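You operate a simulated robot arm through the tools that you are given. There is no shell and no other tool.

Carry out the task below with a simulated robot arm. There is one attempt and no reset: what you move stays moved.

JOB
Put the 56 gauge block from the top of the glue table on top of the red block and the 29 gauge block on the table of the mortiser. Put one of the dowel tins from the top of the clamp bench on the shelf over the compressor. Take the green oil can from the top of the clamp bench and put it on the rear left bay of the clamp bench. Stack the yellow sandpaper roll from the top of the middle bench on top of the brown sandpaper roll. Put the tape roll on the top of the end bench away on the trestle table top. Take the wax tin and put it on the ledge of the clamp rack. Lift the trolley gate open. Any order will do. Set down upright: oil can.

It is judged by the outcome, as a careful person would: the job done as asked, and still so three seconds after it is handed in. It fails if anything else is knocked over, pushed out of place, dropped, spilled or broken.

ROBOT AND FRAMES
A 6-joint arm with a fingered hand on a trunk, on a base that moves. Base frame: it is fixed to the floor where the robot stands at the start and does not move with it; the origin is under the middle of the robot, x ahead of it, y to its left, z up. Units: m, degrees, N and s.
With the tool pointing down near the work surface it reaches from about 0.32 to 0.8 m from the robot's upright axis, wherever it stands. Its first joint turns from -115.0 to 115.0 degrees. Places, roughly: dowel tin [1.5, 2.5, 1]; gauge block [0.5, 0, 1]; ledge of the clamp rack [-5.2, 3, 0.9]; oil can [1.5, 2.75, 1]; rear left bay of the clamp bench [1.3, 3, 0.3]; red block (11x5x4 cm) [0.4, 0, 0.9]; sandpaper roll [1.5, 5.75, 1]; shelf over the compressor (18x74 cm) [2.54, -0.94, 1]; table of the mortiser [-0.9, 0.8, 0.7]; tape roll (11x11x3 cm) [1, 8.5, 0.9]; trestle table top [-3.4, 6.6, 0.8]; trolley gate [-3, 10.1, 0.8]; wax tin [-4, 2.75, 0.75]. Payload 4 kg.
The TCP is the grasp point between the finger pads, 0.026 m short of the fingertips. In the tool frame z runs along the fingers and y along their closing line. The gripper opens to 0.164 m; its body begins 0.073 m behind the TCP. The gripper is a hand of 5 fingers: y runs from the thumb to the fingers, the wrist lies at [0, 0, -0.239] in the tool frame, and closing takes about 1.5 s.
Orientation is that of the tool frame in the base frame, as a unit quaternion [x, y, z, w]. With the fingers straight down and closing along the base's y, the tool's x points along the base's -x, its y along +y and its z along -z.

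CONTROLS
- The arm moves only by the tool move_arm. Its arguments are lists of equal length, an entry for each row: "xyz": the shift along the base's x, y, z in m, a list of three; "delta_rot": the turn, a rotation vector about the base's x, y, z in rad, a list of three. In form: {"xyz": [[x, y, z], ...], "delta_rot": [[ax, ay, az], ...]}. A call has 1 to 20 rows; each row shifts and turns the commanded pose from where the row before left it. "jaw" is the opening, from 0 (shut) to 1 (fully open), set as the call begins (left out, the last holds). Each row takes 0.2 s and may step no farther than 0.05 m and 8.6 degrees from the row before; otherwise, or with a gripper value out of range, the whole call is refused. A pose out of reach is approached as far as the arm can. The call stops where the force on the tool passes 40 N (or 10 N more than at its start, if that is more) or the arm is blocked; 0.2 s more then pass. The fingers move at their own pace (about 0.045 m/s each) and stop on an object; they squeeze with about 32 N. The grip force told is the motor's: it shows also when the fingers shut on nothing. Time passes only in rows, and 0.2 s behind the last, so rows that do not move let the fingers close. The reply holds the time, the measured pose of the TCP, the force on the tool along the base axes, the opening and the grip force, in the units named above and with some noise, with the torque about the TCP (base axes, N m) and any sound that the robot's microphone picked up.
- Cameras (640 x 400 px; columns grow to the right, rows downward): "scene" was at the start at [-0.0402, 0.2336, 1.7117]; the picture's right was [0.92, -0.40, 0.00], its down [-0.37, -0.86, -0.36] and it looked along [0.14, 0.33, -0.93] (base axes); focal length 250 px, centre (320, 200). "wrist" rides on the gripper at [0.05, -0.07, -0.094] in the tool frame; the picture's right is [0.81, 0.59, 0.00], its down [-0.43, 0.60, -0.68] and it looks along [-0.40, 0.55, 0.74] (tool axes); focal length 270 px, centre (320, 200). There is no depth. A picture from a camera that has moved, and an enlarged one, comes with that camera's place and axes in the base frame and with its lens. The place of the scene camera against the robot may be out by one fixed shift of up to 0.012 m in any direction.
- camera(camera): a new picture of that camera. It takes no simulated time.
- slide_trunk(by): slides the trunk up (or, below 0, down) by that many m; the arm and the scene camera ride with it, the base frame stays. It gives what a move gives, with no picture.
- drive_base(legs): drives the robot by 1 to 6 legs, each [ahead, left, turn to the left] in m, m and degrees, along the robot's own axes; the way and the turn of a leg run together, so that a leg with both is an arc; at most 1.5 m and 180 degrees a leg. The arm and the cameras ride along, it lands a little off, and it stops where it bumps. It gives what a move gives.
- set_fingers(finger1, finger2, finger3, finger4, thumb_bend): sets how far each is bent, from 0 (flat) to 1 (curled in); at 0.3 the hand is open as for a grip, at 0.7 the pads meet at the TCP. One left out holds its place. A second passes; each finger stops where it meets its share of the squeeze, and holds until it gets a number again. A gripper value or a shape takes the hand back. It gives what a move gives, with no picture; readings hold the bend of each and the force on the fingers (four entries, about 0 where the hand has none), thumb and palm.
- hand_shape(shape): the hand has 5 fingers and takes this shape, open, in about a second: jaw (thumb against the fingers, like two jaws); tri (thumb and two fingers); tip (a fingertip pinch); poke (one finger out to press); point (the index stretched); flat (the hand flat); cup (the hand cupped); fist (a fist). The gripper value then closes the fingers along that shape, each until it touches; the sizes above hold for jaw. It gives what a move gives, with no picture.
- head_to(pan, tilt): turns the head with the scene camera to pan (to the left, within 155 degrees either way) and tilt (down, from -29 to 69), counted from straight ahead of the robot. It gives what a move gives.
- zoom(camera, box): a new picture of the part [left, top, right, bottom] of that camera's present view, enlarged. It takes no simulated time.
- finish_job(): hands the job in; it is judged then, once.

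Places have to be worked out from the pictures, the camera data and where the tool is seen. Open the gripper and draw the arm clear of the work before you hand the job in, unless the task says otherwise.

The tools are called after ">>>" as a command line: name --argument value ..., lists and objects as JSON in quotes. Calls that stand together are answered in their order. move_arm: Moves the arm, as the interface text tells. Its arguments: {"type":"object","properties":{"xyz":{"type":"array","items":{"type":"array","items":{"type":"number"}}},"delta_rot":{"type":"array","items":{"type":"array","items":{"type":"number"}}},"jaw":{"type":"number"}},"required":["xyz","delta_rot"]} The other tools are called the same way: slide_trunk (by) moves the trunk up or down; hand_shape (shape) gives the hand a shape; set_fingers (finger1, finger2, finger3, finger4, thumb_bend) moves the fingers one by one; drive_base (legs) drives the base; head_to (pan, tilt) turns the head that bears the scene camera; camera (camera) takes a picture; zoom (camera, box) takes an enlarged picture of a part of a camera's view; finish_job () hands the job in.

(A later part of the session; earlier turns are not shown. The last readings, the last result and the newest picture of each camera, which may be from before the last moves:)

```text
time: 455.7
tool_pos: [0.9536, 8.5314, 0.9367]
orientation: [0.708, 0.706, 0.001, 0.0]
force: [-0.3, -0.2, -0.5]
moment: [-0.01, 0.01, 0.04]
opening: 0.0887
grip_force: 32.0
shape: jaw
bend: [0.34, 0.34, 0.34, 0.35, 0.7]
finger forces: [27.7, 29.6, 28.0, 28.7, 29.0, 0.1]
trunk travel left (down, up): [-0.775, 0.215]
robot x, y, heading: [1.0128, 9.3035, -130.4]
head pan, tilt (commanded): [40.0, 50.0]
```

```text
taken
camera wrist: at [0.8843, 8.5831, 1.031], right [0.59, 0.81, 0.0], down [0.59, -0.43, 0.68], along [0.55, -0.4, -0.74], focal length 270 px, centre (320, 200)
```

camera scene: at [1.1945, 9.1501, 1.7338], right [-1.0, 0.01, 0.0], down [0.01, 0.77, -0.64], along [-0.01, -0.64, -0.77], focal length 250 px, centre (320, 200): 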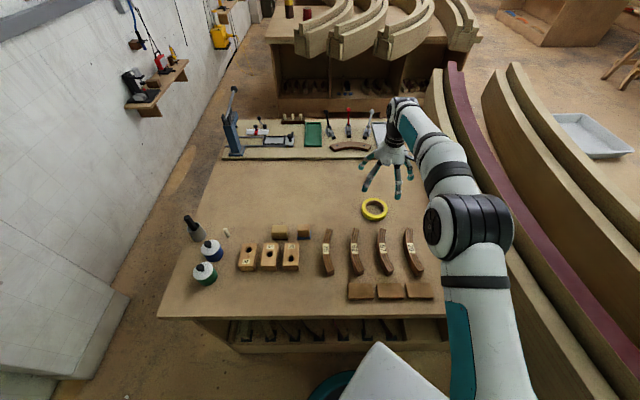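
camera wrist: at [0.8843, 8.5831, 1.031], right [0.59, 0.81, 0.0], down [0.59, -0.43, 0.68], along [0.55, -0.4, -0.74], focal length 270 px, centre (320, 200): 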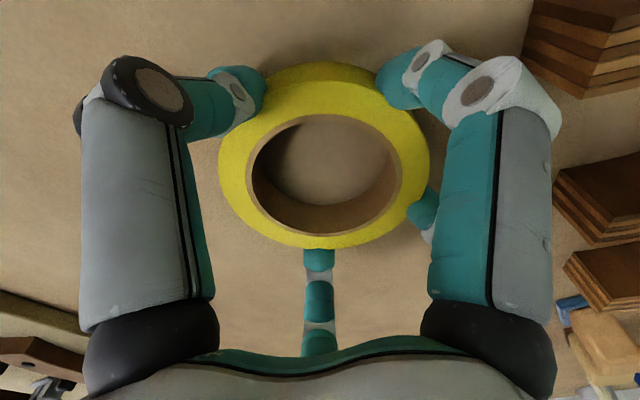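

Gripped the tape. I lift it a few centimetres and check.

>>> move_arm --xyz '[[0, 0, 0.01], [0, 0, 0.02], [0, 0, 0.03], [0, 0, 0]]' --delta_rot '[[0, 0, 0], [0, 0, 0], [0, 0, 0], [0, 0, 0]]'

>>> camera --camera "wrist"

>>> zoom --camera "scene" --box '[310, 120, 470, 250]'

```text
time: 456.7
tool_pos: [0.9544, 8.5336, 0.9952]
orientation: [0.708, 0.706, 0.001, 0.0]
force: [0.4, 1.1, -0.3]
moment: [0.0, 0.0, -0.03]
opening: 0.089
grip_force: 31.7
shape: jaw
bend: [0.34, 0.34, 0.34, 0.35, 0.7]
finger forces: [27.6, 29.4, 27.9, 28.8, 29.0, 0.0]
trunk travel left (down, up): [-0.775, 0.215]
robot x, y, heading: [1.0171, 9.3065, -130.6]
head pan, tilt (commanded): [40.0, 50.0]
```

```text
taken
camera wrist: at [0.8846, 8.5826, 1.0907], right [0.59, 0.81, 0.0], down [0.59, -0.43, 0.68], along [0.55, -0.4, -0.74], focal length 270 px, centre (320, 200)
```

wrist: 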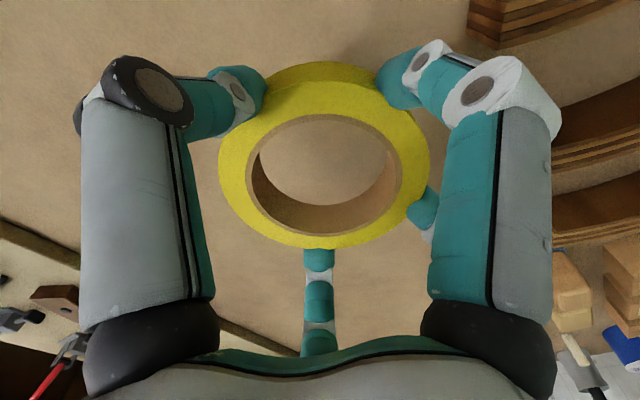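

```text
3.08 times, centred on (390, 185) of scene
camera zoom: at [1.1942, 9.1484, 1.7336], right [-1.0, 0.01, 0.0], down [0.01, 0.77, -0.64], along [-0.01, -0.64, -0.77], focal length 769 px, centre (105, 246)
```

zoom: 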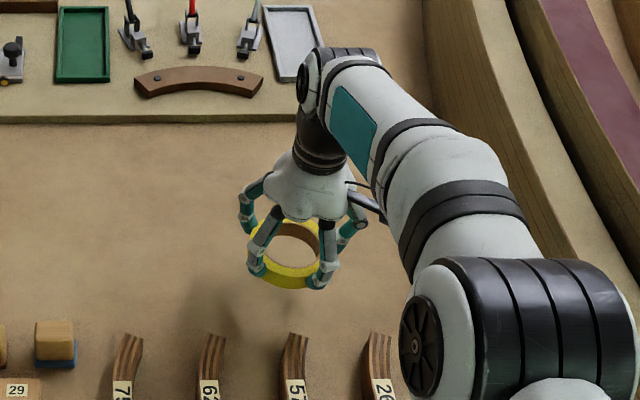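

The tape is held level. I raise it and retract to the carry pose.

>>> move_arm --xyz '[[0, 0, 0.045], [0, 0, 0.045], [0, 0, 0.045], [0, 0, 0.045], [0, 0, 0.045], [0, 0, 0.045], [0.0165, 0.031, 0.004], [0.0165, 0.031, 0.004], [0.0165, 0.031, 0.004], [0.0165, 0.031, 0.004], [0.0165, 0.031, 0.004], [0.0165, 0.031, 0.004], [0.0165, 0.031, 0.004], [0.0165, 0.031, 0.004], [0.0165, 0.031, 0.004], [0, 0, 0]]' --delta_rot '[[0, 0, 0], [0, 0, 0], [0, 0, 0], [0, 0, 0], [0, 0, 0], [0, 0, 0], [0, 0, -0.078], [0, 0, -0.078], [0, 0, -0.078], [0, 0, -0.078], [0, 0, -0.078], [0, 0, -0.078], [0, 0, -0.078], [0, 0, -0.078], [0, 0, -0.078], [0, 0, 0]]'

>>> head_to --pan -60 --tilt 35

>>> camera --camera "scene"

```text
time: 460.1
tool_pos: [1.1038, 8.8655, 1.2613]
orientation: [0.908, 0.419, -0.001, 0.0]
force: [0.6, -0.1, -0.9]
moment: [0.0, 0.01, 0.02]
opening: 0.0889
grip_force: 31.7
shape: jaw
bend: [0.34, 0.34, 0.34, 0.36, 0.7]
finger forces: [27.7, 29.6, 27.9, 28.9, 29.1, 0.0]
out of reach, approached as far as the arm can: row 4, 5, 6
trunk travel left (down, up): [-0.775, 0.215]
robot x, y, heading: [1.0177, 9.3055, -130.3]
head pan, tilt (commanded): [40.0, 50.0]
```

```text
time: 461.8
tool_pos: [1.1033, 8.8658, 1.2629]
orientation: [0.908, 0.42, 0.0, 0.001]
force: [0.2, 0.4, -0.2]
moment: [-0.01, 0.0, -0.01]
opening: 0.0887
grip_force: 32.2
shape: jaw
bend: [0.34, 0.34, 0.34, 0.36, 0.7]
finger forces: [27.7, 29.6, 28.1, 28.9, 29.0, 0.0]
trunk travel left (down, up): [-0.775, 0.215]
robot x, y, heading: [1.0161, 9.3034, -130.4]
head pan, tilt (commanded): [-60.0, 35.0]
```

```text
taken
camera scene: at [1.1084, 9.2421, 1.7554], right [0.18, 0.98, 0.0], down [0.56, -0.1, -0.82], along [-0.81, 0.15, -0.57], focal length 250 px, centre (320, 200)
```

scene: 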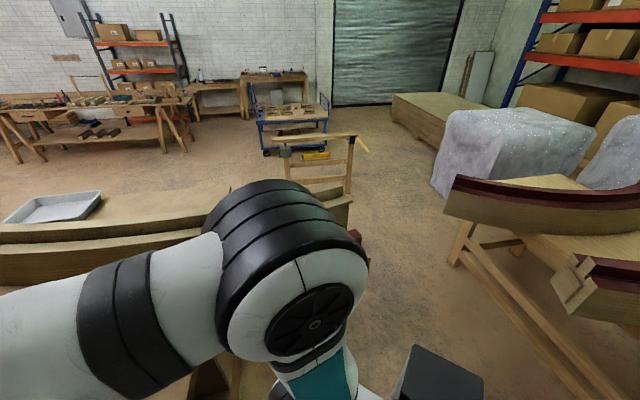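

To leave westward I use the corridor between the bench ribs (north ends y ≈ 9.65) and the rack (y ≈ 10.24), again sideways: face south, back up to y ≈ 9.95 and strafe west.

>>> drive_base --legs '[[0, 0, 40.4], [-0.64, 0, 0]]'

>>> head_to --pan -90 --tilt 45

>>> camera --camera "scene"

```text
time: 467.2
tool_pos: [1.3697, 9.6626, 1.2607]
orientation: [0.708, 0.706, 0.002, 0.0]
force: [0.5, 0.5, -0.3]
moment: [-0.01, 0.01, -0.03]
opening: 0.0886
grip_force: 31.7
shape: jaw
bend: [0.35, 0.34, 0.34, 0.36, 0.7]
finger forces: [27.6, 29.5, 27.9, 28.7, 29.0, 0.1]
trunk travel left (down, up): [-0.775, 0.215]
robot x, y, heading: [1.017, 9.9403, -90.5]
head pan, tilt (commanded): [-60.0, 35.0]
```

```text
time: 468.2
tool_pos: [1.3695, 9.6617, 1.2613]
orientation: [0.707, 0.707, 0.001, 0.001]
force: [0.0, -0.4, -1.4]
moment: [0.0, -0.01, 0.02]
opening: 0.0886
grip_force: 32.5
shape: jaw
bend: [0.35, 0.34, 0.34, 0.36, 0.7]
finger forces: [27.6, 29.4, 27.8, 28.9, 28.9, 0.0]
trunk travel left (down, up): [-0.775, 0.215]
robot x, y, heading: [1.0201, 9.9377, -90.2]
head pan, tilt (commanded): [-90.0, 45.0]
```

```text
taken
camera scene: at [1.1215, 9.9958, 1.7406], right [0.0, 1.0, 0.0], down [0.71, 0.0, -0.71], along [-0.71, 0.0, -0.71], focal length 250 px, centre (320, 200)
```

scene: 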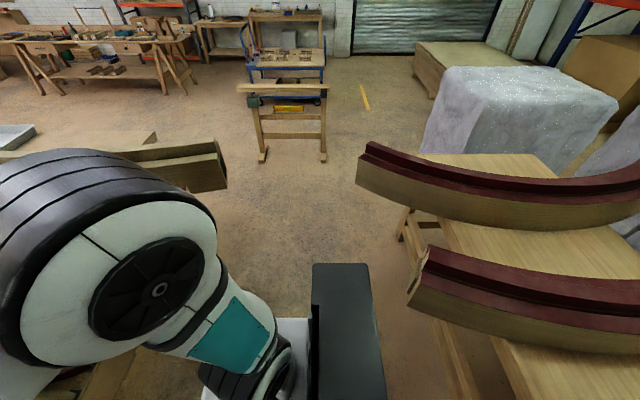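

The corridor is clear at y ≈ 9.9; a sawhorse stands at x ≈ -1.3, so I'll stop at x ≈ -0.78 and then go south along the bench's west side.

>>> drive_base --legs '[[0.04, -0.9, 0.3], [0, -0.9, 0]]'

>>> head_to --pan -30 --tilt 35

>>> camera --camera "scene"

```text
time: 477.3
tool_pos: [-0.432, 9.62, 1.2632]
orientation: [0.706, 0.708, 0.001, 0.001]
force: [-0.1, -0.6, -1.1]
moment: [0.03, 0.0, 0.02]
opening: 0.0881
grip_force: 32.0
shape: jaw
bend: [0.35, 0.34, 0.34, 0.36, 0.7]
finger forces: [27.6, 29.5, 27.9, 28.8, 28.9, 0.1]
trunk travel left (down, up): [-0.775, 0.215]
robot x, y, heading: [-0.7834, 9.897, -90.3]
head pan, tilt (commanded): [-90.0, 45.0]
```

```text
time: 478.6
tool_pos: [-0.431, 9.6211, 1.2626]
orientation: [0.706, 0.708, 0.0, 0.001]
force: [-0.6, -0.2, -1.8]
moment: [0.02, -0.02, -0.01]
opening: 0.0885
grip_force: 32.4
shape: jaw
bend: [0.35, 0.34, 0.34, 0.36, 0.7]
finger forces: [27.7, 29.4, 27.9, 28.8, 29.0, 0.1]
trunk travel left (down, up): [-0.775, 0.215]
robot x, y, heading: [-0.7855, 9.9031, -89.9]
head pan, tilt (commanded): [-30.0, 35.0]
```

```text
taken
camera scene: at [-0.644, 9.8777, 1.7554], right [-0.87, 0.5, 0.0], down [0.29, 0.5, -0.82], along [-0.41, -0.71, -0.57], focal length 250 px, centre (320, 200)
```

scene: 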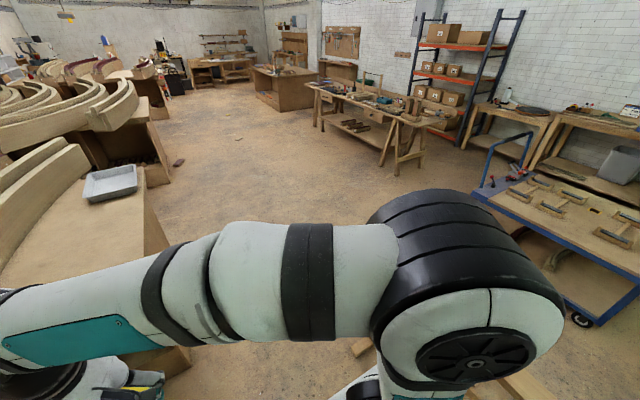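

I go south along x ≈ -0.79 and then diagonally south-west to about (-2.6, 7.2), next to the trestle table.

>>> drive_base --legs '[[1.15, 0, 0], [0.75, -0.85, 0], [0.75, -0.85, 0]]'

>>> head_to --pan -60 --tilt 35

>>> camera --camera "scene"

```text
time: 495.2
tool_pos: [-2.11, 6.963, 1.2619]
orientation: [0.703, 0.711, 0.0, 0.0]
force: [-0.4, 0.3, -1.2]
moment: [-0.03, -0.01, -0.01]
opening: 0.0885
grip_force: 32.1
shape: jaw
bend: [0.35, 0.34, 0.34, 0.36, 0.7]
finger forces: [27.6, 29.5, 27.9, 28.8, 28.9, 0.1]
trunk travel left (down, up): [-0.775, 0.215]
robot x, y, heading: [-2.4655, 7.2382, -89.7]
head pan, tilt (commanded): [-30.0, 35.0]
```

```text
time: 496.1
tool_pos: [-2.1107, 6.9629, 1.2608]
orientation: [0.704, 0.711, 0.001, 0.002]
force: [-0.1, 1.0, -0.9]
moment: [0.03, -0.02, 0.02]
opening: 0.0885
grip_force: 32.3
shape: jaw
bend: [0.35, 0.34, 0.34, 0.36, 0.7]
finger forces: [27.6, 29.6, 27.9, 28.8, 28.9, 0.0]
trunk travel left (down, up): [-0.775, 0.215]
robot x, y, heading: [-2.464, 7.2416, -89.3]
head pan, tilt (commanded): [-60.0, 35.0]
```

```text
taken
camera scene: at [-2.3563, 7.2508, 1.7554], right [-0.51, 0.86, 0.0], down [0.49, 0.29, -0.82], along [-0.71, -0.42, -0.57], focal length 250 px, centre (320, 200)
```

scene: 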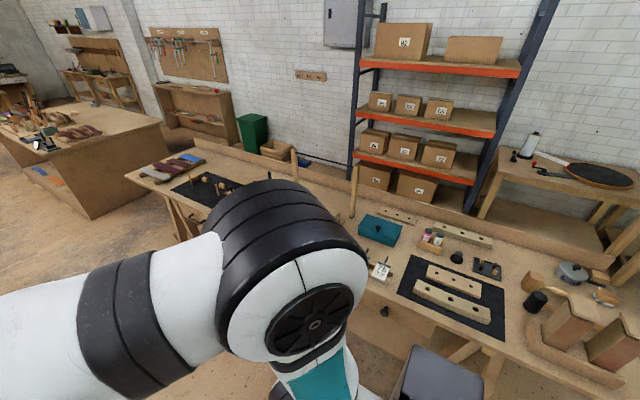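

The trestle table is in view with various items. I turn to face north so that the table is on the robot's left, then look for a free spot.

>>> drive_base --legs '[[0, 0, 90], [0, 0, 89.5]]'

>>> head_to --pan 80 --tilt 40

>>> camera --camera "scene"

>>> head_to --pan 115 --tilt 40

>>> camera --camera "scene"

```text
time: 504.1
tool_pos: [-2.8124, 7.5175, 1.2615]
orientation: [-0.706, 0.709, 0.001, -0.001]
force: [-0.2, -0.3, -2.1]
moment: [-0.03, 0.04, 0.01]
opening: 0.0879
grip_force: 32.0
shape: jaw
bend: [0.35, 0.34, 0.34, 0.36, 0.7]
finger forces: [27.3, 29.5, 27.8, 28.7, 28.5, 0.0]
trunk travel left (down, up): [-0.775, 0.215]
robot x, y, heading: [-2.4623, 7.2374, 89.5]
head pan, tilt (commanded): [-60.0, 35.0]
```

```text
time: 506.4
tool_pos: [-2.8127, 7.5167, 1.2624]
orientation: [-0.706, 0.709, 0.0, 0.0]
force: [0.8, -0.9, -0.5]
moment: [0.0, 0.02, 0.01]
opening: 0.0878
grip_force: 32.0
shape: jaw
bend: [0.35, 0.34, 0.34, 0.36, 0.7]
finger forces: [27.3, 29.4, 27.9, 28.9, 28.5, 0.0]
trunk travel left (down, up): [-0.775, 0.215]
robot x, y, heading: [-2.4639, 7.2365, 89.6]
head pan, tilt (commanded): [80.0, 40.0]
```

```text
taken
camera scene: at [-2.7355, 7.1916, 1.7478], right [0.18, 0.98, 0.0], down [0.63, -0.12, -0.77], along [-0.75, 0.14, -0.64], focal length 250 px, centre (320, 200)
```

scene: 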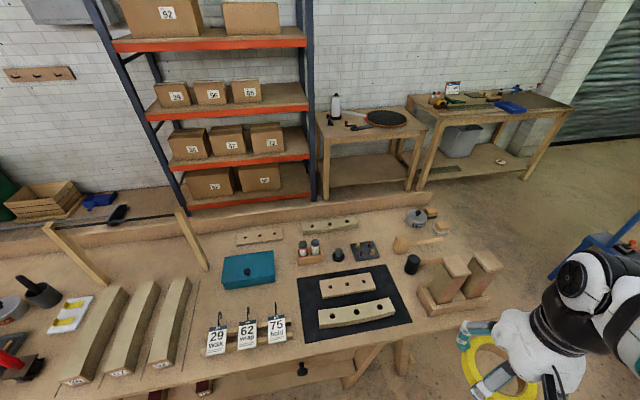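

```text
time: 507.4
tool_pos: [-2.8118, 7.5174, 1.2613]
orientation: [-0.706, 0.709, 0.001, -0.001]
force: [0.0, -0.5, -1.4]
moment: [-0.02, -0.01, 0.01]
opening: 0.088
grip_force: 31.7
shape: jaw
bend: [0.35, 0.34, 0.34, 0.36, 0.7]
finger forces: [27.3, 29.4, 27.8, 28.8, 28.5, 0.0]
trunk travel left (down, up): [-0.775, 0.215]
robot x, y, heading: [-2.4622, 7.238, 89.3]
head pan, tilt (commanded): [115.0, 40.0]
```

```text
taken
camera scene: at [-2.7294, 7.1408, 1.7478], right [-0.41, 0.91, 0.0], down [0.59, 0.27, -0.77], along [-0.7, -0.32, -0.64], focal length 250 px, centre (320, 200)
```

scene: 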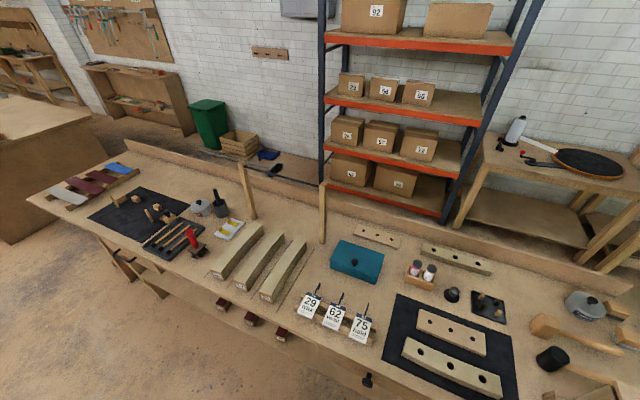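

I look closer at possible free spots on the trestle table.

>>> zoom --camera "scene" --box '[200, 190, 400, 340]'

>>> zoom --camera "scene" --box '[380, 220, 640, 400]'

>>> zoom --camera "scene" --box '[20, 140, 260, 320]'

```text
2.67 times, centred on (300, 265) of scene
camera zoom: at [-2.7294, 7.1408, 1.7478], right [-0.41, 0.91, 0.0], down [0.59, 0.27, -0.77], along [-0.7, -0.32, -0.64], focal length 666 px, centre (373, 27)
```

zoom: 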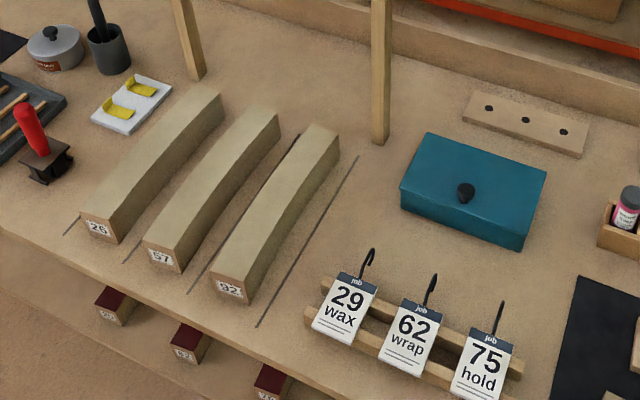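

```text
2.22 times, centred on (510, 310) of scene
camera zoom: at [-2.7294, 7.1408, 1.7478], right [-0.41, 0.91, 0.0], down [0.59, 0.27, -0.77], along [-0.7, -0.32, -0.64], focal length 555 px, centre (-102, -44)
```

zoom: 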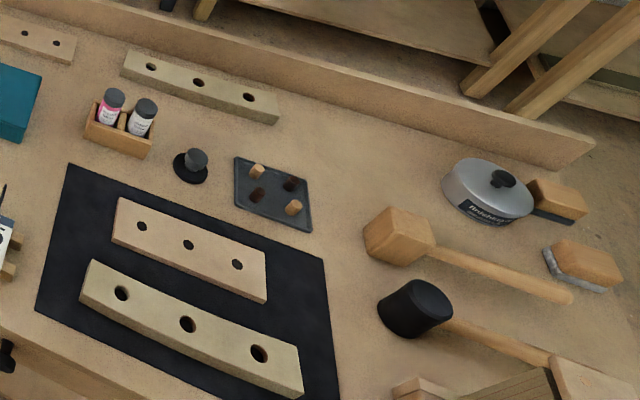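

```text
2.22 times, centred on (140, 230) of scene
camera zoom: at [-2.7294, 7.1408, 1.7478], right [-0.41, 0.91, 0.0], down [0.59, 0.27, -0.77], along [-0.7, -0.32, -0.64], focal length 555 px, centre (720, 133)
```

zoom: 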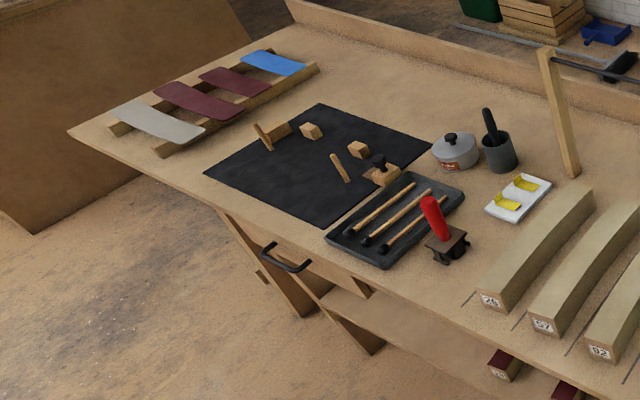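

The best free spot is near the table's north-west part, about (-3.58, 7.69), between the dowel tray, mallet and tin; I can reach it from the north end. I drive north to y ≈ 8.4 and look.

>>> drive_base --legs '[[1.15, -0.02, 0]]'

>>> head_to --pan 75 --tilt 35

>>> camera --camera "scene"

>>> head_to --pan 105 --tilt 40

>>> camera --camera "scene"

```text
time: 513.2
tool_pos: [-2.7668, 8.6684, 1.2618]
orientation: [-0.698, 0.716, 0.001, 0.0]
force: [-0.2, 0.7, -1.1]
moment: [0.0, 0.01, -0.02]
opening: 0.0877
grip_force: 32.4
shape: jaw
bend: [0.35, 0.34, 0.34, 0.36, 0.7]
finger forces: [27.2, 29.5, 27.8, 28.8, 28.5, 0.0]
trunk travel left (down, up): [-0.775, 0.215]
robot x, y, heading: [-2.4232, 8.3785, 88.4]
head pan, tilt (commanded): [115.0, 40.0]
```

```text
time: 514.3
tool_pos: [-2.7655, 8.6674, 1.2626]
orientation: [-0.698, 0.716, 0.0, -0.001]
force: [0.2, -0.9, -0.7]
moment: [0.01, 0.01, -0.02]
opening: 0.0879
grip_force: 31.7
shape: jaw
bend: [0.35, 0.34, 0.34, 0.36, 0.7]
finger forces: [27.2, 29.5, 27.8, 28.9, 28.5, 0.1]
trunk travel left (down, up): [-0.775, 0.215]
robot x, y, heading: [-2.4209, 8.3827, 88.4]
head pan, tilt (commanded): [75.0, 35.0]
```

```text
taken
camera scene: at [-2.6966, 8.3483, 1.7554], right [0.28, 0.96, 0.0], down [0.55, -0.16, -0.82], along [-0.79, 0.23, -0.57], focal length 250 px, centre (320, 200)
```

scene: 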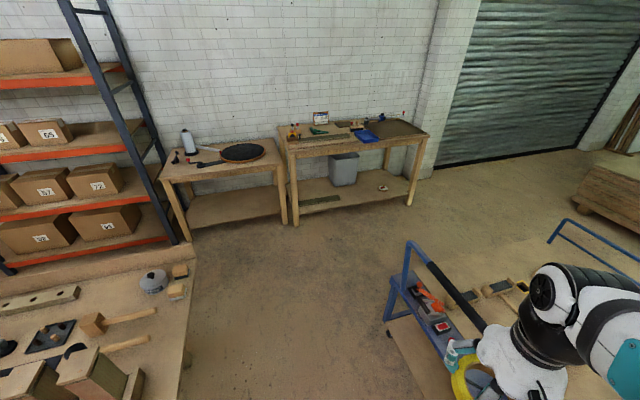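

```text
time: 515.2
tool_pos: [-2.7663, 8.6683, 1.2625]
orientation: [-0.698, 0.716, 0.001, -0.001]
force: [-0.8, -0.1, -0.8]
moment: [0.0, 0.01, 0.0]
opening: 0.0879
grip_force: 32.0
shape: jaw
bend: [0.35, 0.34, 0.34, 0.36, 0.7]
finger forces: [27.3, 29.5, 27.8, 28.8, 28.5, 0.0]
trunk travel left (down, up): [-0.775, 0.215]
robot x, y, heading: [-2.4222, 8.3838, 88.3]
head pan, tilt (commanded): [105.0, 40.0]
```

```text
taken
camera scene: at [-2.6949, 8.3037, 1.7478], right [-0.23, 0.97, 0.0], down [0.63, 0.15, -0.77], along [-0.75, -0.18, -0.64], focal length 250 px, centre (320, 200)
```

scene: 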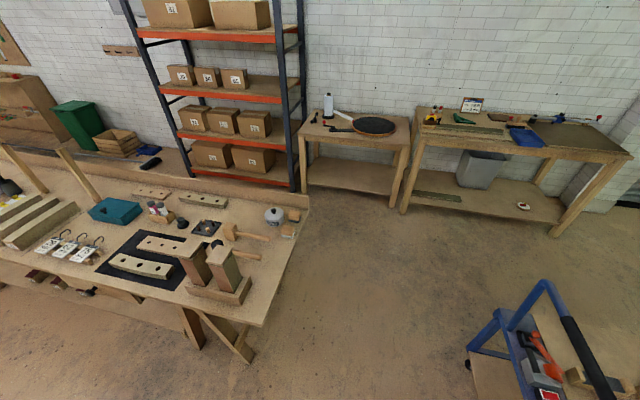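

The floor north of the table is free (table end y ≈ 7.98, trolley from y ≈ 9.0). I zoom on the intended free spot.

>>> zoom --camera "scene" --box '[150, 170, 320, 290]'

```text
3.33 times, centred on (235, 230) of scene
camera zoom: at [-2.6949, 8.3037, 1.7478], right [-0.23, 0.97, 0.0], down [0.63, 0.15, -0.77], along [-0.75, -0.18, -0.64], focal length 833 px, centre (603, 100)
```

zoom: 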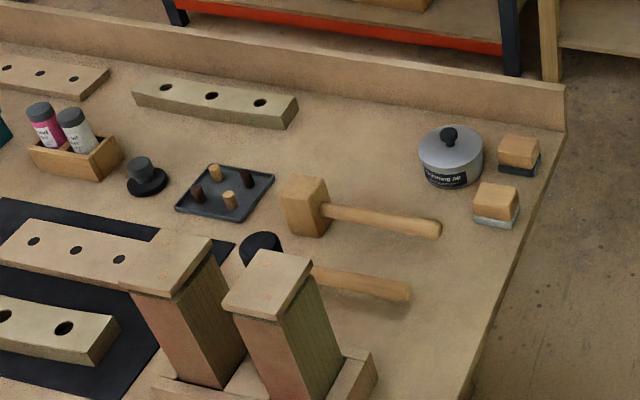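

Free area: x -3.73…-3.47, y 7.56…7.79, so I'll place the tape near (-3.59, 7.67). I turn to heading ≈ 213° and move west to about (-3.45, 8.38).

>>> drive_base --legs '[[0, 0, 124.6], [0.864, -0.561, 0]]'

>>> head_to --pan 35 --tilt 50

>>> camera --camera "scene"

```text
time: 525.7
tool_pos: [-3.5016, 7.9413, 1.2619]
orientation: [0.96, 0.279, 0.001, 0.001]
force: [0.2, -1.0, -0.8]
moment: [0.02, -0.01, 0.0]
opening: 0.0875
grip_force: 32.0
shape: jaw
bend: [0.35, 0.34, 0.34, 0.36, 0.7]
finger forces: [27.1, 29.5, 27.7, 28.8, 28.4, 0.1]
trunk travel left (down, up): [-0.775, 0.215]
robot x, y, heading: [-3.4538, 8.387, -147.8]
head pan, tilt (commanded): [105.0, 40.0]
```

```text
time: 527.1
tool_pos: [-3.4999, 7.942, 1.2617]
orientation: [0.96, 0.279, 0.0, 0.0]
force: [-0.3, 1.0, -1.1]
moment: [0.0, -0.01, -0.02]
opening: 0.0876
grip_force: 32.1
shape: jaw
bend: [0.35, 0.34, 0.34, 0.36, 0.7]
finger forces: [27.1, 29.4, 27.8, 28.8, 28.3, 0.0]
trunk travel left (down, up): [-0.775, 0.215]
robot x, y, heading: [-3.4546, 8.3882, -147.8]
head pan, tilt (commanded): [35.0, 50.0]
```

```text
taken
camera scene: at [-3.3365, 8.1865, 1.7337], right [-0.92, 0.39, 0.0], down [0.3, 0.71, -0.64], along [-0.25, -0.59, -0.77], focal length 250 px, centre (320, 200)
```

scene: 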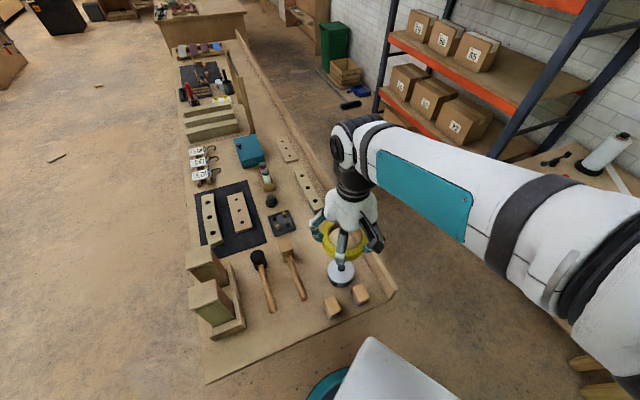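

I move the tape over the free spot, still high, then check from both cameras.

>>> move_arm --xyz '[[-0.0131, -0.0397, -0.015], [-0.0131, -0.0397, -0.015], [-0.0131, -0.0397, -0.02], [-0.0131, -0.0397, -0.02], [-0.0131, -0.0397, -0.02], [-0.0131, -0.0397, -0.02], [-0.0131, -0.0397, -0.02], [0, 0, -0.04], [0, 0, -0.04], [0, 0, 0]]' --delta_rot '[[0, 0, 0], [0, 0, 0], [0, 0, 0], [0, 0, 0], [0, 0, 0], [0, 0, 0], [0, 0, 0], [0, 0, 0], [0, 0, 0], [0, 0, 0]]'

>>> camera --camera "wrist"

>>> zoom --camera "scene" --box '[220, 130, 420, 310]'

```text
time: 529.4
tool_pos: [-3.5937, 7.6633, 1.0519]
orientation: [0.96, 0.279, 0.0, 0.001]
force: [-0.9, 0.4, -1.3]
moment: [0.0, -0.01, 0.03]
opening: 0.0874
grip_force: 32.1
shape: jaw
bend: [0.35, 0.34, 0.34, 0.36, 0.7]
finger forces: [27.1, 29.5, 27.9, 28.8, 28.3, 0.1]
trunk travel left (down, up): [-0.775, 0.215]
robot x, y, heading: [-3.455, 8.3875, -147.6]
head pan, tilt (commanded): [35.0, 50.0]
```

```text
taken
camera wrist: at [-3.5881, 7.7491, 1.1467], right [1.0, -0.06, 0.0], down [-0.05, -0.73, 0.68], along [-0.04, -0.68, -0.73], focal length 270 px, centre (320, 200)
```

wrist: 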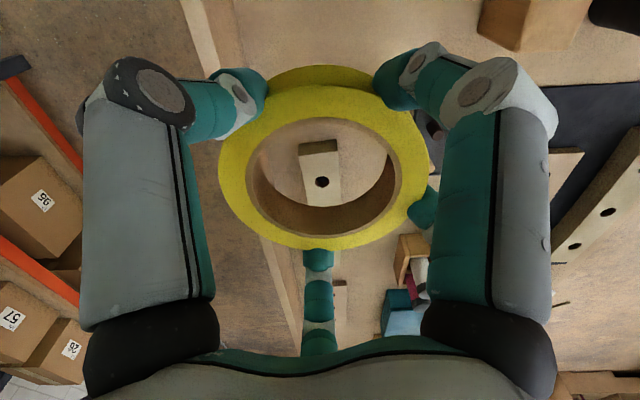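

```text
2.22 times, centred on (320, 220) of scene
camera zoom: at [-3.3365, 8.187, 1.7337], right [-0.92, 0.39, 0.0], down [0.3, 0.71, -0.64], along [-0.25, -0.59, -0.77], focal length 555 px, centre (320, 156)
```

zoom: 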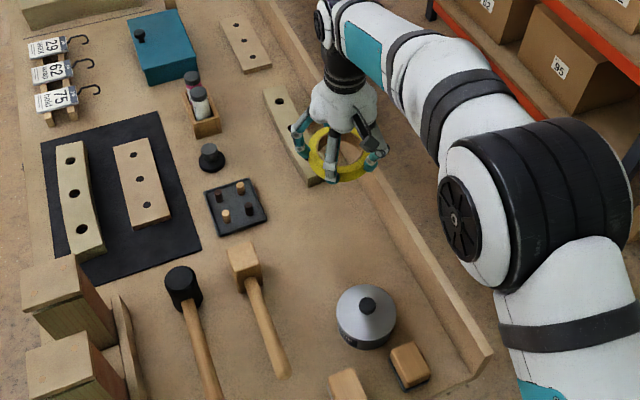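

The drop point is on bare table. I shift slightly (+13, +12 mm) to centre it in the free area and descend to z ≈ 0.865.

>>> move_arm --xyz '[[0.013, 0.012, -0.02], [0, 0, -0.04], [0, 0, -0.04], [0, 0, -0.04], [0, 0, -0.035], [0, 0, -0.012], [0, 0, 0]]' --delta_rot '[[0, 0, 0], [0, 0, 0], [0, 0, 0], [0, 0, 0], [0, 0, 0], [0, 0, 0], [0, 0, 0]]'

>>> camera --camera "wrist"

>>> zoom --camera "scene" --box '[240, 160, 400, 300]'

```text
time: 531.0
tool_pos: [-3.5803, 7.6751, 0.8643]
orientation: [0.96, 0.28, 0.0, 0.0]
force: [0.3, 0.2, -0.4]
moment: [0.02, -0.01, -0.02]
opening: 0.0873
grip_force: 32.1
shape: jaw
bend: [0.35, 0.34, 0.34, 0.36, 0.7]
finger forces: [27.3, 29.5, 27.9, 28.8, 28.1, 0.0]
trunk travel left (down, up): [-0.775, 0.215]
robot x, y, heading: [-3.4523, 8.3875, -148.0]
head pan, tilt (commanded): [35.0, 50.0]
```

```text
taken
camera wrist: at [-3.5748, 7.7602, 0.9592], right [1.0, -0.06, 0.0], down [-0.05, -0.73, 0.68], along [-0.04, -0.68, -0.74], focal length 270 px, centre (320, 200)
```

wrist: 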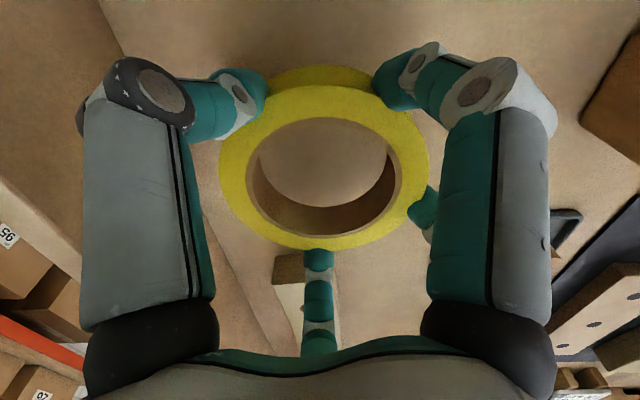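

```text
2.86 times, centred on (320, 230) of scene
camera zoom: at [-3.3366, 8.1864, 1.7336], right [-0.92, 0.39, 0.0], down [0.3, 0.71, -0.64], along [-0.25, -0.59, -0.77], focal length 714 px, centre (320, 114)
```

zoom: 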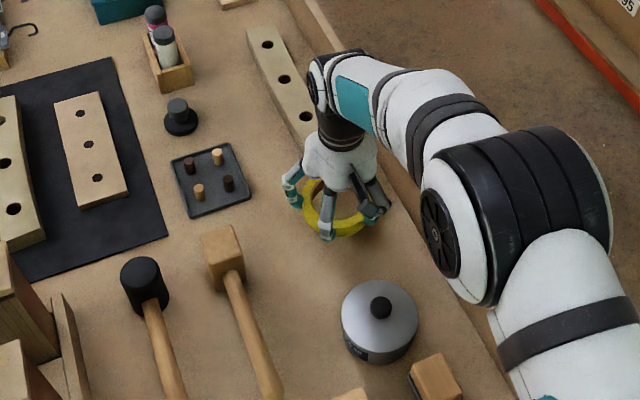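

Good clearance on all sides. I lower in small steps until contact.

>>> move_arm --xyz '[[0, 0, -0.006], [0, 0, -0.006], [0, 0, 0]]' --delta_rot '[[0, 0, 0], [0, 0, 0], [0, 0, 0]]'

>>> move_arm --xyz '[[0, 0, -0.004], [0, 0, -0.004], [0, 0, 0]]' --delta_rot '[[0, 0, 0], [0, 0, 0], [0, 0, 0]]'

>>> move_arm --xyz '[[0, 0, -0.003], [0, 0, -0.003], [0, 0, 0]]' --delta_rot '[[0, 0, 0], [0, 0, 0], [0, 0, 0]]'

```text
time: 531.8
tool_pos: [-3.5796, 7.6755, 0.8532]
orientation: [0.961, 0.278, 0.001, 0.001]
force: [0.0, 0.5, -0.6]
moment: [0.0, 0.02, 0.04]
opening: 0.087
grip_force: 32.3
shape: jaw
bend: [0.35, 0.34, 0.34, 0.36, 0.7]
finger forces: [27.1, 29.5, 27.9, 28.7, 28.2, 0.1]
trunk travel left (down, up): [-0.775, 0.215]
robot x, y, heading: [-3.4544, 8.3863, -147.3]
head pan, tilt (commanded): [35.0, 50.0]
```

```text
time: 532.5
tool_pos: [-3.5808, 7.6744, 0.8447]
orientation: [0.96, 0.279, 0.001, 0.002]
force: [0.0, -0.6, -0.7]
moment: [-0.01, -0.02, -0.01]
opening: 0.0874
grip_force: 32.2
shape: jaw
bend: [0.35, 0.34, 0.34, 0.36, 0.7]
finger forces: [27.1, 29.5, 27.9, 28.8, 28.2, 0.1]
trunk travel left (down, up): [-0.775, 0.215]
robot x, y, heading: [-3.4537, 8.3847, -148.0]
head pan, tilt (commanded): [35.0, 50.0]
```

```text
time: 533.4
tool_pos: [-3.5795, 7.6759, 0.8386]
orientation: [0.96, 0.278, -0.001, 0.0]
force: [-0.8, -0.5, -1.1]
moment: [0.02, 0.0, -0.01]
opening: 0.0873
grip_force: 32.2
shape: jaw
bend: [0.35, 0.34, 0.34, 0.36, 0.7]
finger forces: [27.0, 29.5, 27.9, 28.8, 28.2, 0.0]
trunk travel left (down, up): [-0.775, 0.215]
robot x, y, heading: [-3.4571, 8.3884, -147.7]
head pan, tilt (commanded): [35.0, 50.0]
```

Continuing down in 2–3 mm steps.

>>> move_arm --xyz '[[0, 0, -0.003], [0, 0, -0.003], [0, 0, 0]]' --delta_rot '[[0, 0, 0], [0, 0, 0], [0, 0, 0]]'

>>> move_arm --xyz '[[0, 0, -0.002], [0, 0, -0.002], [0, 0, 0]]' --delta_rot '[[0, 0, 0], [0, 0, 0], [0, 0, 0]]'

>>> move_arm --xyz '[[0, 0, -0.002], [0, 0, -0.002], [0, 0, 0]]' --delta_rot '[[0, 0, 0], [0, 0, 0], [0, 0, 0]]'

```text
time: 534.1
tool_pos: [-3.5795, 7.675, 0.8361]
orientation: [0.96, 0.279, -0.001, 0.002]
force: [-1.1, 2.0, 15.7]
moment: [0.31, -0.01, -0.04]
opening: 0.0874
grip_force: 32.0
shape: jaw
bend: [0.35, 0.34, 0.34, 0.36, 0.7]
finger forces: [28.7, 30.5, 28.7, 29.9, 30.5, 0.0]
trunk travel left (down, up): [-0.775, 0.215]
robot x, y, heading: [-3.451, 8.3852, -147.6]
head pan, tilt (commanded): [35.0, 50.0]
```

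```text
time: 535.0
tool_pos: [-3.5795, 7.6726, 0.8338]
orientation: [0.96, 0.28, -0.002, 0.005]
force: [1.0, 4.8, 18.6]
moment: [0.51, -0.04, -0.02]
opening: 0.0877
grip_force: 32.6
shape: jaw
bend: [0.35, 0.34, 0.34, 0.35, 0.7]
finger forces: [31.5, 32.1, 29.0, 31.2, 33.1, 0.1]
trunk travel left (down, up): [-0.775, 0.215]
robot x, y, heading: [-3.4551, 8.3891, -147.5]
head pan, tilt (commanded): [35.0, 50.0]
stopped in row 3: the force on the tool passed its limit at 41 N (the readings are from after the stop); the commanded pose is now the measured one
```

```text
time: 535.6
tool_pos: [-3.581, 7.6704, 0.8347]
orientation: [0.96, 0.279, -0.003, 0.007]
force: [0.9, 5.3, 20.6]
moment: [0.71, -0.06, -0.02]
opening: 0.0877
grip_force: 32.1
shape: jaw
bend: [0.35, 0.34, 0.34, 0.35, 0.7]
finger forces: [31.8, 32.2, 28.8, 31.1, 33.7, 0.1]
trunk travel left (down, up): [-0.775, 0.215]
robot x, y, heading: [-3.4509, 8.3828, -147.8]
head pan, tilt (commanded): [35.0, 50.0]
stopped in row 3: the force on the tool passed its limit at 41 N (the readings are from after the stop); the commanded pose is now the measured one
```

In contact with the table. I relieve slightly and release the tape.

>>> move_arm --xyz '[[0, 0, 0.001], [0, 0, 0.001], [0, 0, 0]]' --delta_rot '[[0, 0, 0], [0, 0, 0], [0, 0, 0]]'

>>> move_arm --xyz '[[0, 0, 0], [0, 0, 0], [0, 0, 0], [0, 0, 0]]' --delta_rot '[[0, 0, 0], [0, 0, 0], [0, 0, 0], [0, 0, 0]]' --jaw 0.75

>>> camera --camera "wrist"

```text
time: 536.4
tool_pos: [-3.5804, 7.671, 0.835]
orientation: [0.96, 0.279, -0.003, 0.007]
force: [-1.2, -0.9, 17.2]
moment: [0.51, -0.06, 0.03]
opening: 0.0873
grip_force: 32.0
shape: jaw
bend: [0.35, 0.34, 0.34, 0.35, 0.7]
finger forces: [30.1, 33.1, 31.0, 31.6, 31.2, 0.1]
trunk travel left (down, up): [-0.775, 0.215]
robot x, y, heading: [-3.4535, 8.3836, -147.9]
head pan, tilt (commanded): [35.0, 50.0]
```

```text
time: 537.4
tool_pos: [-3.5812, 7.6715, 0.8331]
orientation: [0.96, 0.279, -0.002, 0.006]
force: [0.2, 0.0, -0.5]
moment: [0.0, 0.0, -0.04]
opening: 0.1227
grip_force: 0.2
shape: jaw
bend: [0.28, 0.28, 0.28, 0.28, 0.59]
finger forces: [0.0, 0.0, 0.0, 0.0, 0.1, 0.1]
trunk travel left (down, up): [-0.775, 0.215]
robot x, y, heading: [-3.4528, 8.3862, -147.9]
head pan, tilt (commanded): [35.0, 50.0]
```

```text
taken
camera wrist: at [-3.5754, 7.7575, 0.9267], right [1.0, -0.06, 0.0], down [-0.04, -0.73, 0.69], along [-0.04, -0.68, -0.73], focal length 270 px, centre (320, 200)
```

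wrist: 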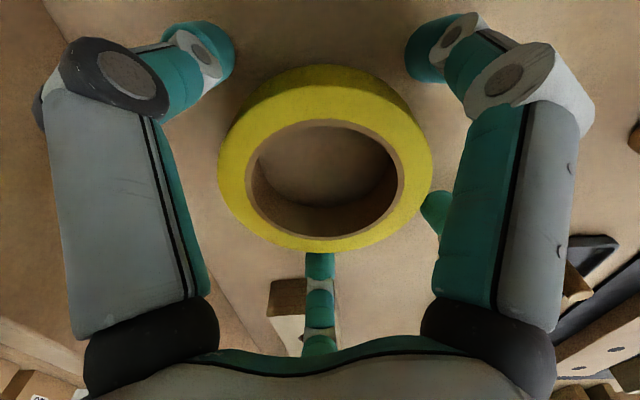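

The tape lies flat and free. I lift straight up to z ≈ 1.15 and check.

>>> move_arm --xyz '[[0, 0, 0.02], [0, 0, 0.04], [0, 0, 0.045], [0, 0, 0.045], [0, 0, 0.045], [0, 0, 0.045], [0, 0, 0.045], [0, 0, 0]]' --delta_rot '[[0, 0, 0], [0, 0, 0], [0, 0, 0], [0, 0, 0], [0, 0, 0], [0, 0, 0], [0, 0, 0], [0, 0, 0]]'

>>> zoom --camera "scene" --box '[220, 130, 420, 310]'

```text
time: 539.2
tool_pos: [-3.5807, 7.6695, 1.1181]
orientation: [0.96, 0.279, -0.002, 0.006]
force: [0.1, 0.2, -0.1]
moment: [-0.01, 0.03, 0.01]
opening: 0.1227
grip_force: 0.1
shape: jaw
bend: [0.28, 0.28, 0.28, 0.28, 0.59]
finger forces: [0.1, 0.1, 0.0, 0.0, 0.0, 0.1]
trunk travel left (down, up): [-0.775, 0.215]
robot x, y, heading: [-3.4533, 8.3862, -147.7]
head pan, tilt (commanded): [35.0, 50.0]
```

```text
2.22 times, centred on (320, 220) of scene
camera zoom: at [-3.3367, 8.1861, 1.7336], right [-0.92, 0.39, 0.0], down [0.3, 0.71, -0.64], along [-0.25, -0.59, -0.77], focal length 555 px, centre (320, 156)
```

zoom: 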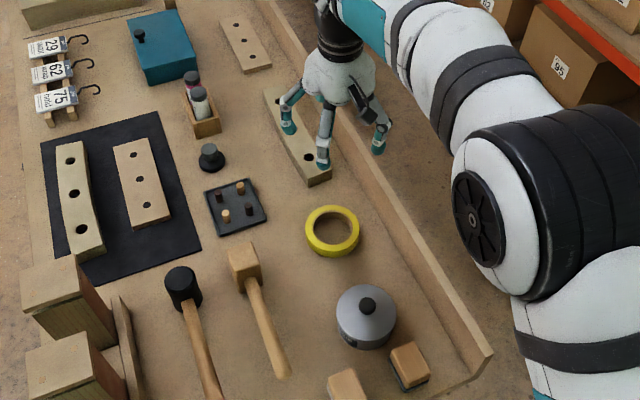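

Tape is on the trestle table top. I retract the hand and look at the trolley to the north.

>>> move_arm --xyz '[[0.0145, 0.036, 0.023], [0.0145, 0.036, 0.023], [0.0145, 0.036, 0.023], [0.0145, 0.036, 0.023], [0.0145, 0.036, 0.023], [0.0145, 0.036, 0.023], [0, 0, 0]]' --delta_rot '[[0, 0, 0], [0, 0, 0], [0, 0, 0], [0, 0, 0], [0, 0, 0], [0, 0, 0], [0, 0, 0]]' --jaw 0.6

>>> head_to --pan -110 --tilt 35

>>> camera --camera "scene"

>>> head_to --pan -140 --tilt 35

>>> camera --camera "scene"

```text
time: 540.8
tool_pos: [-3.4927, 7.8846, 1.2553]
orientation: [0.96, 0.279, -0.002, 0.006]
force: [-0.1, 0.4, 0.5]
moment: [0.01, -0.01, 0.01]
opening: 0.099
grip_force: 0.0
shape: jaw
bend: [0.33, 0.33, 0.33, 0.33, 0.7]
finger forces: [0.0, 0.1, 0.1, 0.0, 0.0, 0.0]
trunk travel left (down, up): [-0.775, 0.215]
robot x, y, heading: [-3.451, 8.3843, -148.0]
head pan, tilt (commanded): [35.0, 50.0]
```

```text
time: 543.1
tool_pos: [-3.4917, 7.8851, 1.2557]
orientation: [0.96, 0.279, -0.002, 0.005]
force: [-0.7, -0.2, 0.2]
moment: [0.0, -0.01, 0.05]
opening: 0.0992
grip_force: 0.1
shape: jaw
bend: [0.33, 0.33, 0.33, 0.33, 0.7]
finger forces: [0.0, 0.0, 0.1, 0.1, 0.0, 0.1]
trunk travel left (down, up): [-0.775, 0.215]
robot x, y, heading: [-3.4573, 8.3833, -147.8]
head pan, tilt (commanded): [-110.0, 35.0]
```

```text
taken
camera scene: at [-3.3255, 8.3437, 1.7554], right [0.98, 0.21, 0.0], down [0.12, -0.56, -0.82], along [-0.17, 0.8, -0.57], focal length 250 px, centre (320, 200)
```

scene: 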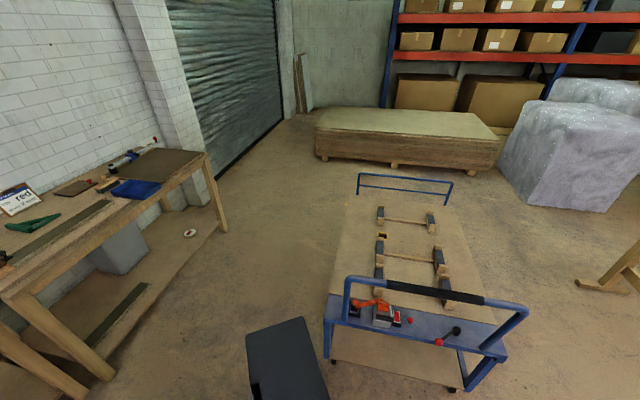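

```text
time: 544.0
tool_pos: [-3.4914, 7.8865, 1.2555]
orientation: [0.96, 0.279, -0.002, 0.006]
force: [0.1, -0.3, -0.2]
moment: [-0.04, 0.0, -0.01]
opening: 0.0988
grip_force: 0.1
shape: jaw
bend: [0.33, 0.33, 0.33, 0.33, 0.7]
finger forces: [0.1, 0.0, 0.1, 0.0, 0.1, 0.0]
trunk travel left (down, up): [-0.775, 0.215]
robot x, y, heading: [-3.4539, 8.3877, -147.8]
head pan, tilt (commanded): [-140.0, 35.0]
```

```text
taken
camera scene: at [-3.28, 8.3415, 1.7554], right [0.95, -0.3, 0.0], down [-0.17, -0.55, -0.82], along [0.25, 0.78, -0.57], focal length 250 px, centre (320, 200)
```

scene: 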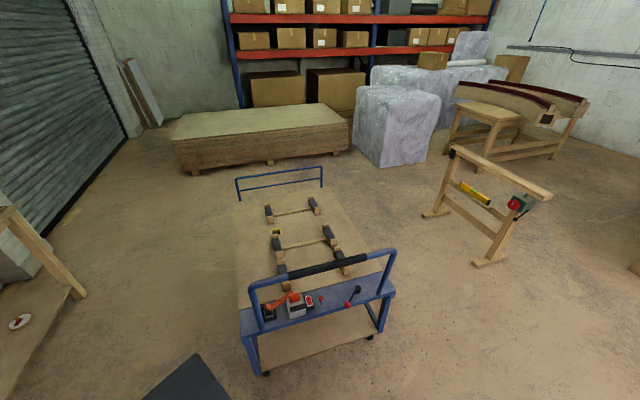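

The trolley has a handle at its south end and a U-shaped blue gate at the north end near (-3, 10.1). I zoom in to understand it.

>>> zoom --camera "scene" --box '[210, 140, 350, 240]'

>>> zoom --camera "scene" --box '[220, 220, 420, 390]'

```text
4.00 times, centred on (280, 190) of scene
camera zoom: at [-3.28, 8.3415, 1.7554], right [0.95, -0.3, 0.0], down [-0.17, -0.55, -0.82], along [0.25, 0.78, -0.57], focal length 1000 px, centre (480, 240)
```

zoom: 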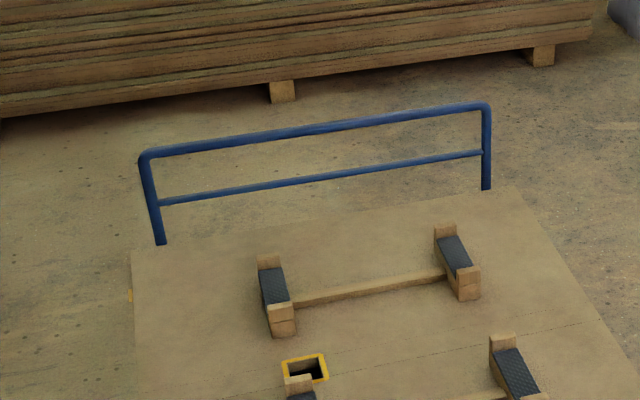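

```text
2.35 times, centred on (320, 305) of scene
camera zoom: at [-3.28, 8.3415, 1.7554], right [0.95, -0.3, 0.0], down [-0.17, -0.55, -0.82], along [0.25, 0.78, -0.57], focal length 588 px, centre (320, -47)
```

zoom: 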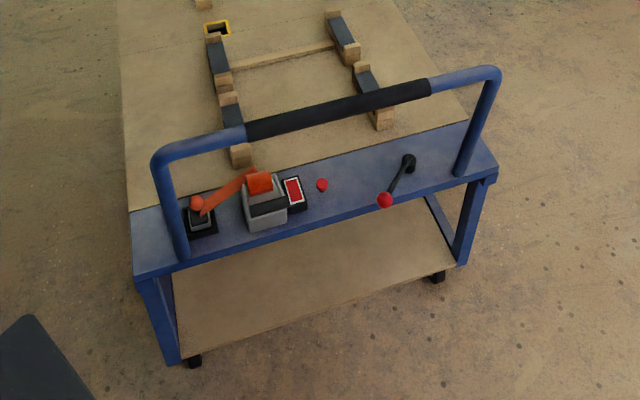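

The gate is a U-bar, top bar at about z 0.80, y ≈ 10.1, from x ≈ -3.39 to -2.70. I'll drive around the east side of the trolley to its north end. First east, then north.

>>> drive_base --legs '[[-1.185, 0.746, 0], [0, 0, 12.8], [-0.831, -0.831, 0], [-0.831, -0.831, 0]]'

>>> head_to --pan 0 --tilt 40

>>> camera --camera "scene"

```text
time: 563.0
tool_pos: [-1.9955, 10.2406, 1.2549]
orientation: [0.924, 0.382, -0.001, 0.006]
force: [-0.3, -0.3, 0.0]
moment: [0.0, 0.01, -0.01]
opening: 0.099
grip_force: 0.1
shape: jaw
bend: [0.33, 0.33, 0.33, 0.33, 0.7]
finger forces: [0.1, 0.1, 0.1, 0.0, 0.0, 0.0]
trunk travel left (down, up): [-0.775, 0.215]
robot x, y, heading: [-2.0655, 10.7366, -135.4]
head pan, tilt (commanded): [-140.0, 35.0]
```

```text
time: 565.2
tool_pos: [-1.9942, 10.2396, 1.255]
orientation: [0.924, 0.382, -0.001, 0.006]
force: [0.2, 0.2, -0.1]
moment: [-0.02, -0.01, -0.03]
opening: 0.099
grip_force: 0.1
shape: jaw
bend: [0.33, 0.33, 0.33, 0.33, 0.7]
finger forces: [0.1, 0.1, 0.0, 0.0, 0.1, 0.1]
trunk travel left (down, up): [-0.775, 0.215]
robot x, y, heading: [-2.0703, 10.7386, -135.3]
head pan, tilt (commanded): [0.0, 40.0]
```

```text
taken
camera scene: at [-1.9545, 10.5837, 1.7478], right [-0.7, 0.71, 0.0], down [0.46, 0.45, -0.77], along [-0.55, -0.54, -0.64], focal length 250 px, centre (320, 200)
```

scene: 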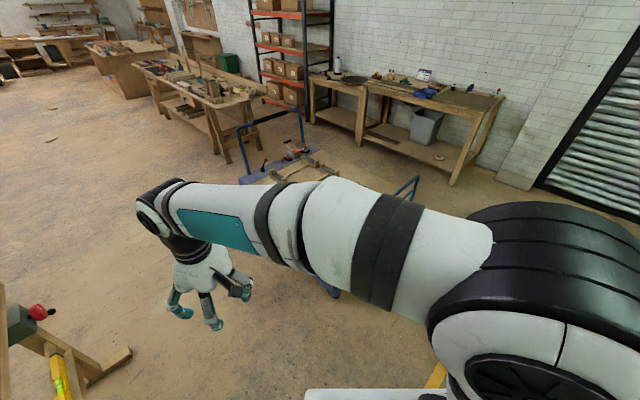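

There is something yellow on the floor near (-2.8, 10.75). I look at the floor ahead before moving on.

>>> head_to --pan -40 --tilt 45

>>> camera --camera "scene"

```text
time: 566.3
tool_pos: [-1.9946, 10.2407, 1.2548]
orientation: [0.924, 0.382, -0.002, 0.005]
force: [0.0, -0.9, 1.2]
moment: [-0.03, -0.04, 0.03]
opening: 0.0991
grip_force: 0.1
shape: jaw
bend: [0.33, 0.33, 0.33, 0.33, 0.7]
finger forces: [0.1, 0.0, 0.0, 0.1, 0.0, 0.1]
trunk travel left (down, up): [-0.775, 0.215]
robot x, y, heading: [-2.064, 10.741, -135.4]
head pan, tilt (commanded): [-40.0, 45.0]
```

```text
taken
camera scene: at [-1.9751, 10.6367, 1.7406], right [-0.08, 1.0, 0.0], down [0.7, 0.06, -0.71], along [-0.7, -0.06, -0.71], focal length 250 px, centre (320, 200)
```

scene: 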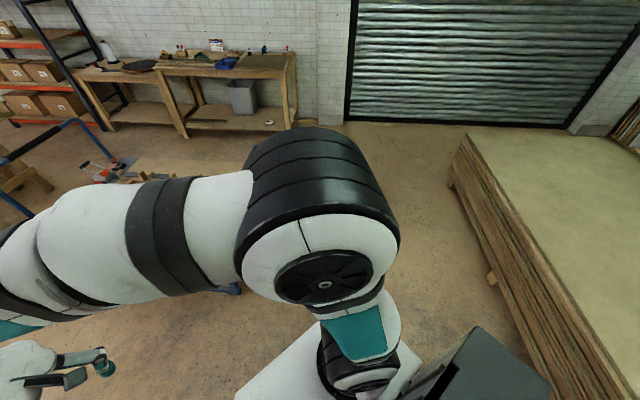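

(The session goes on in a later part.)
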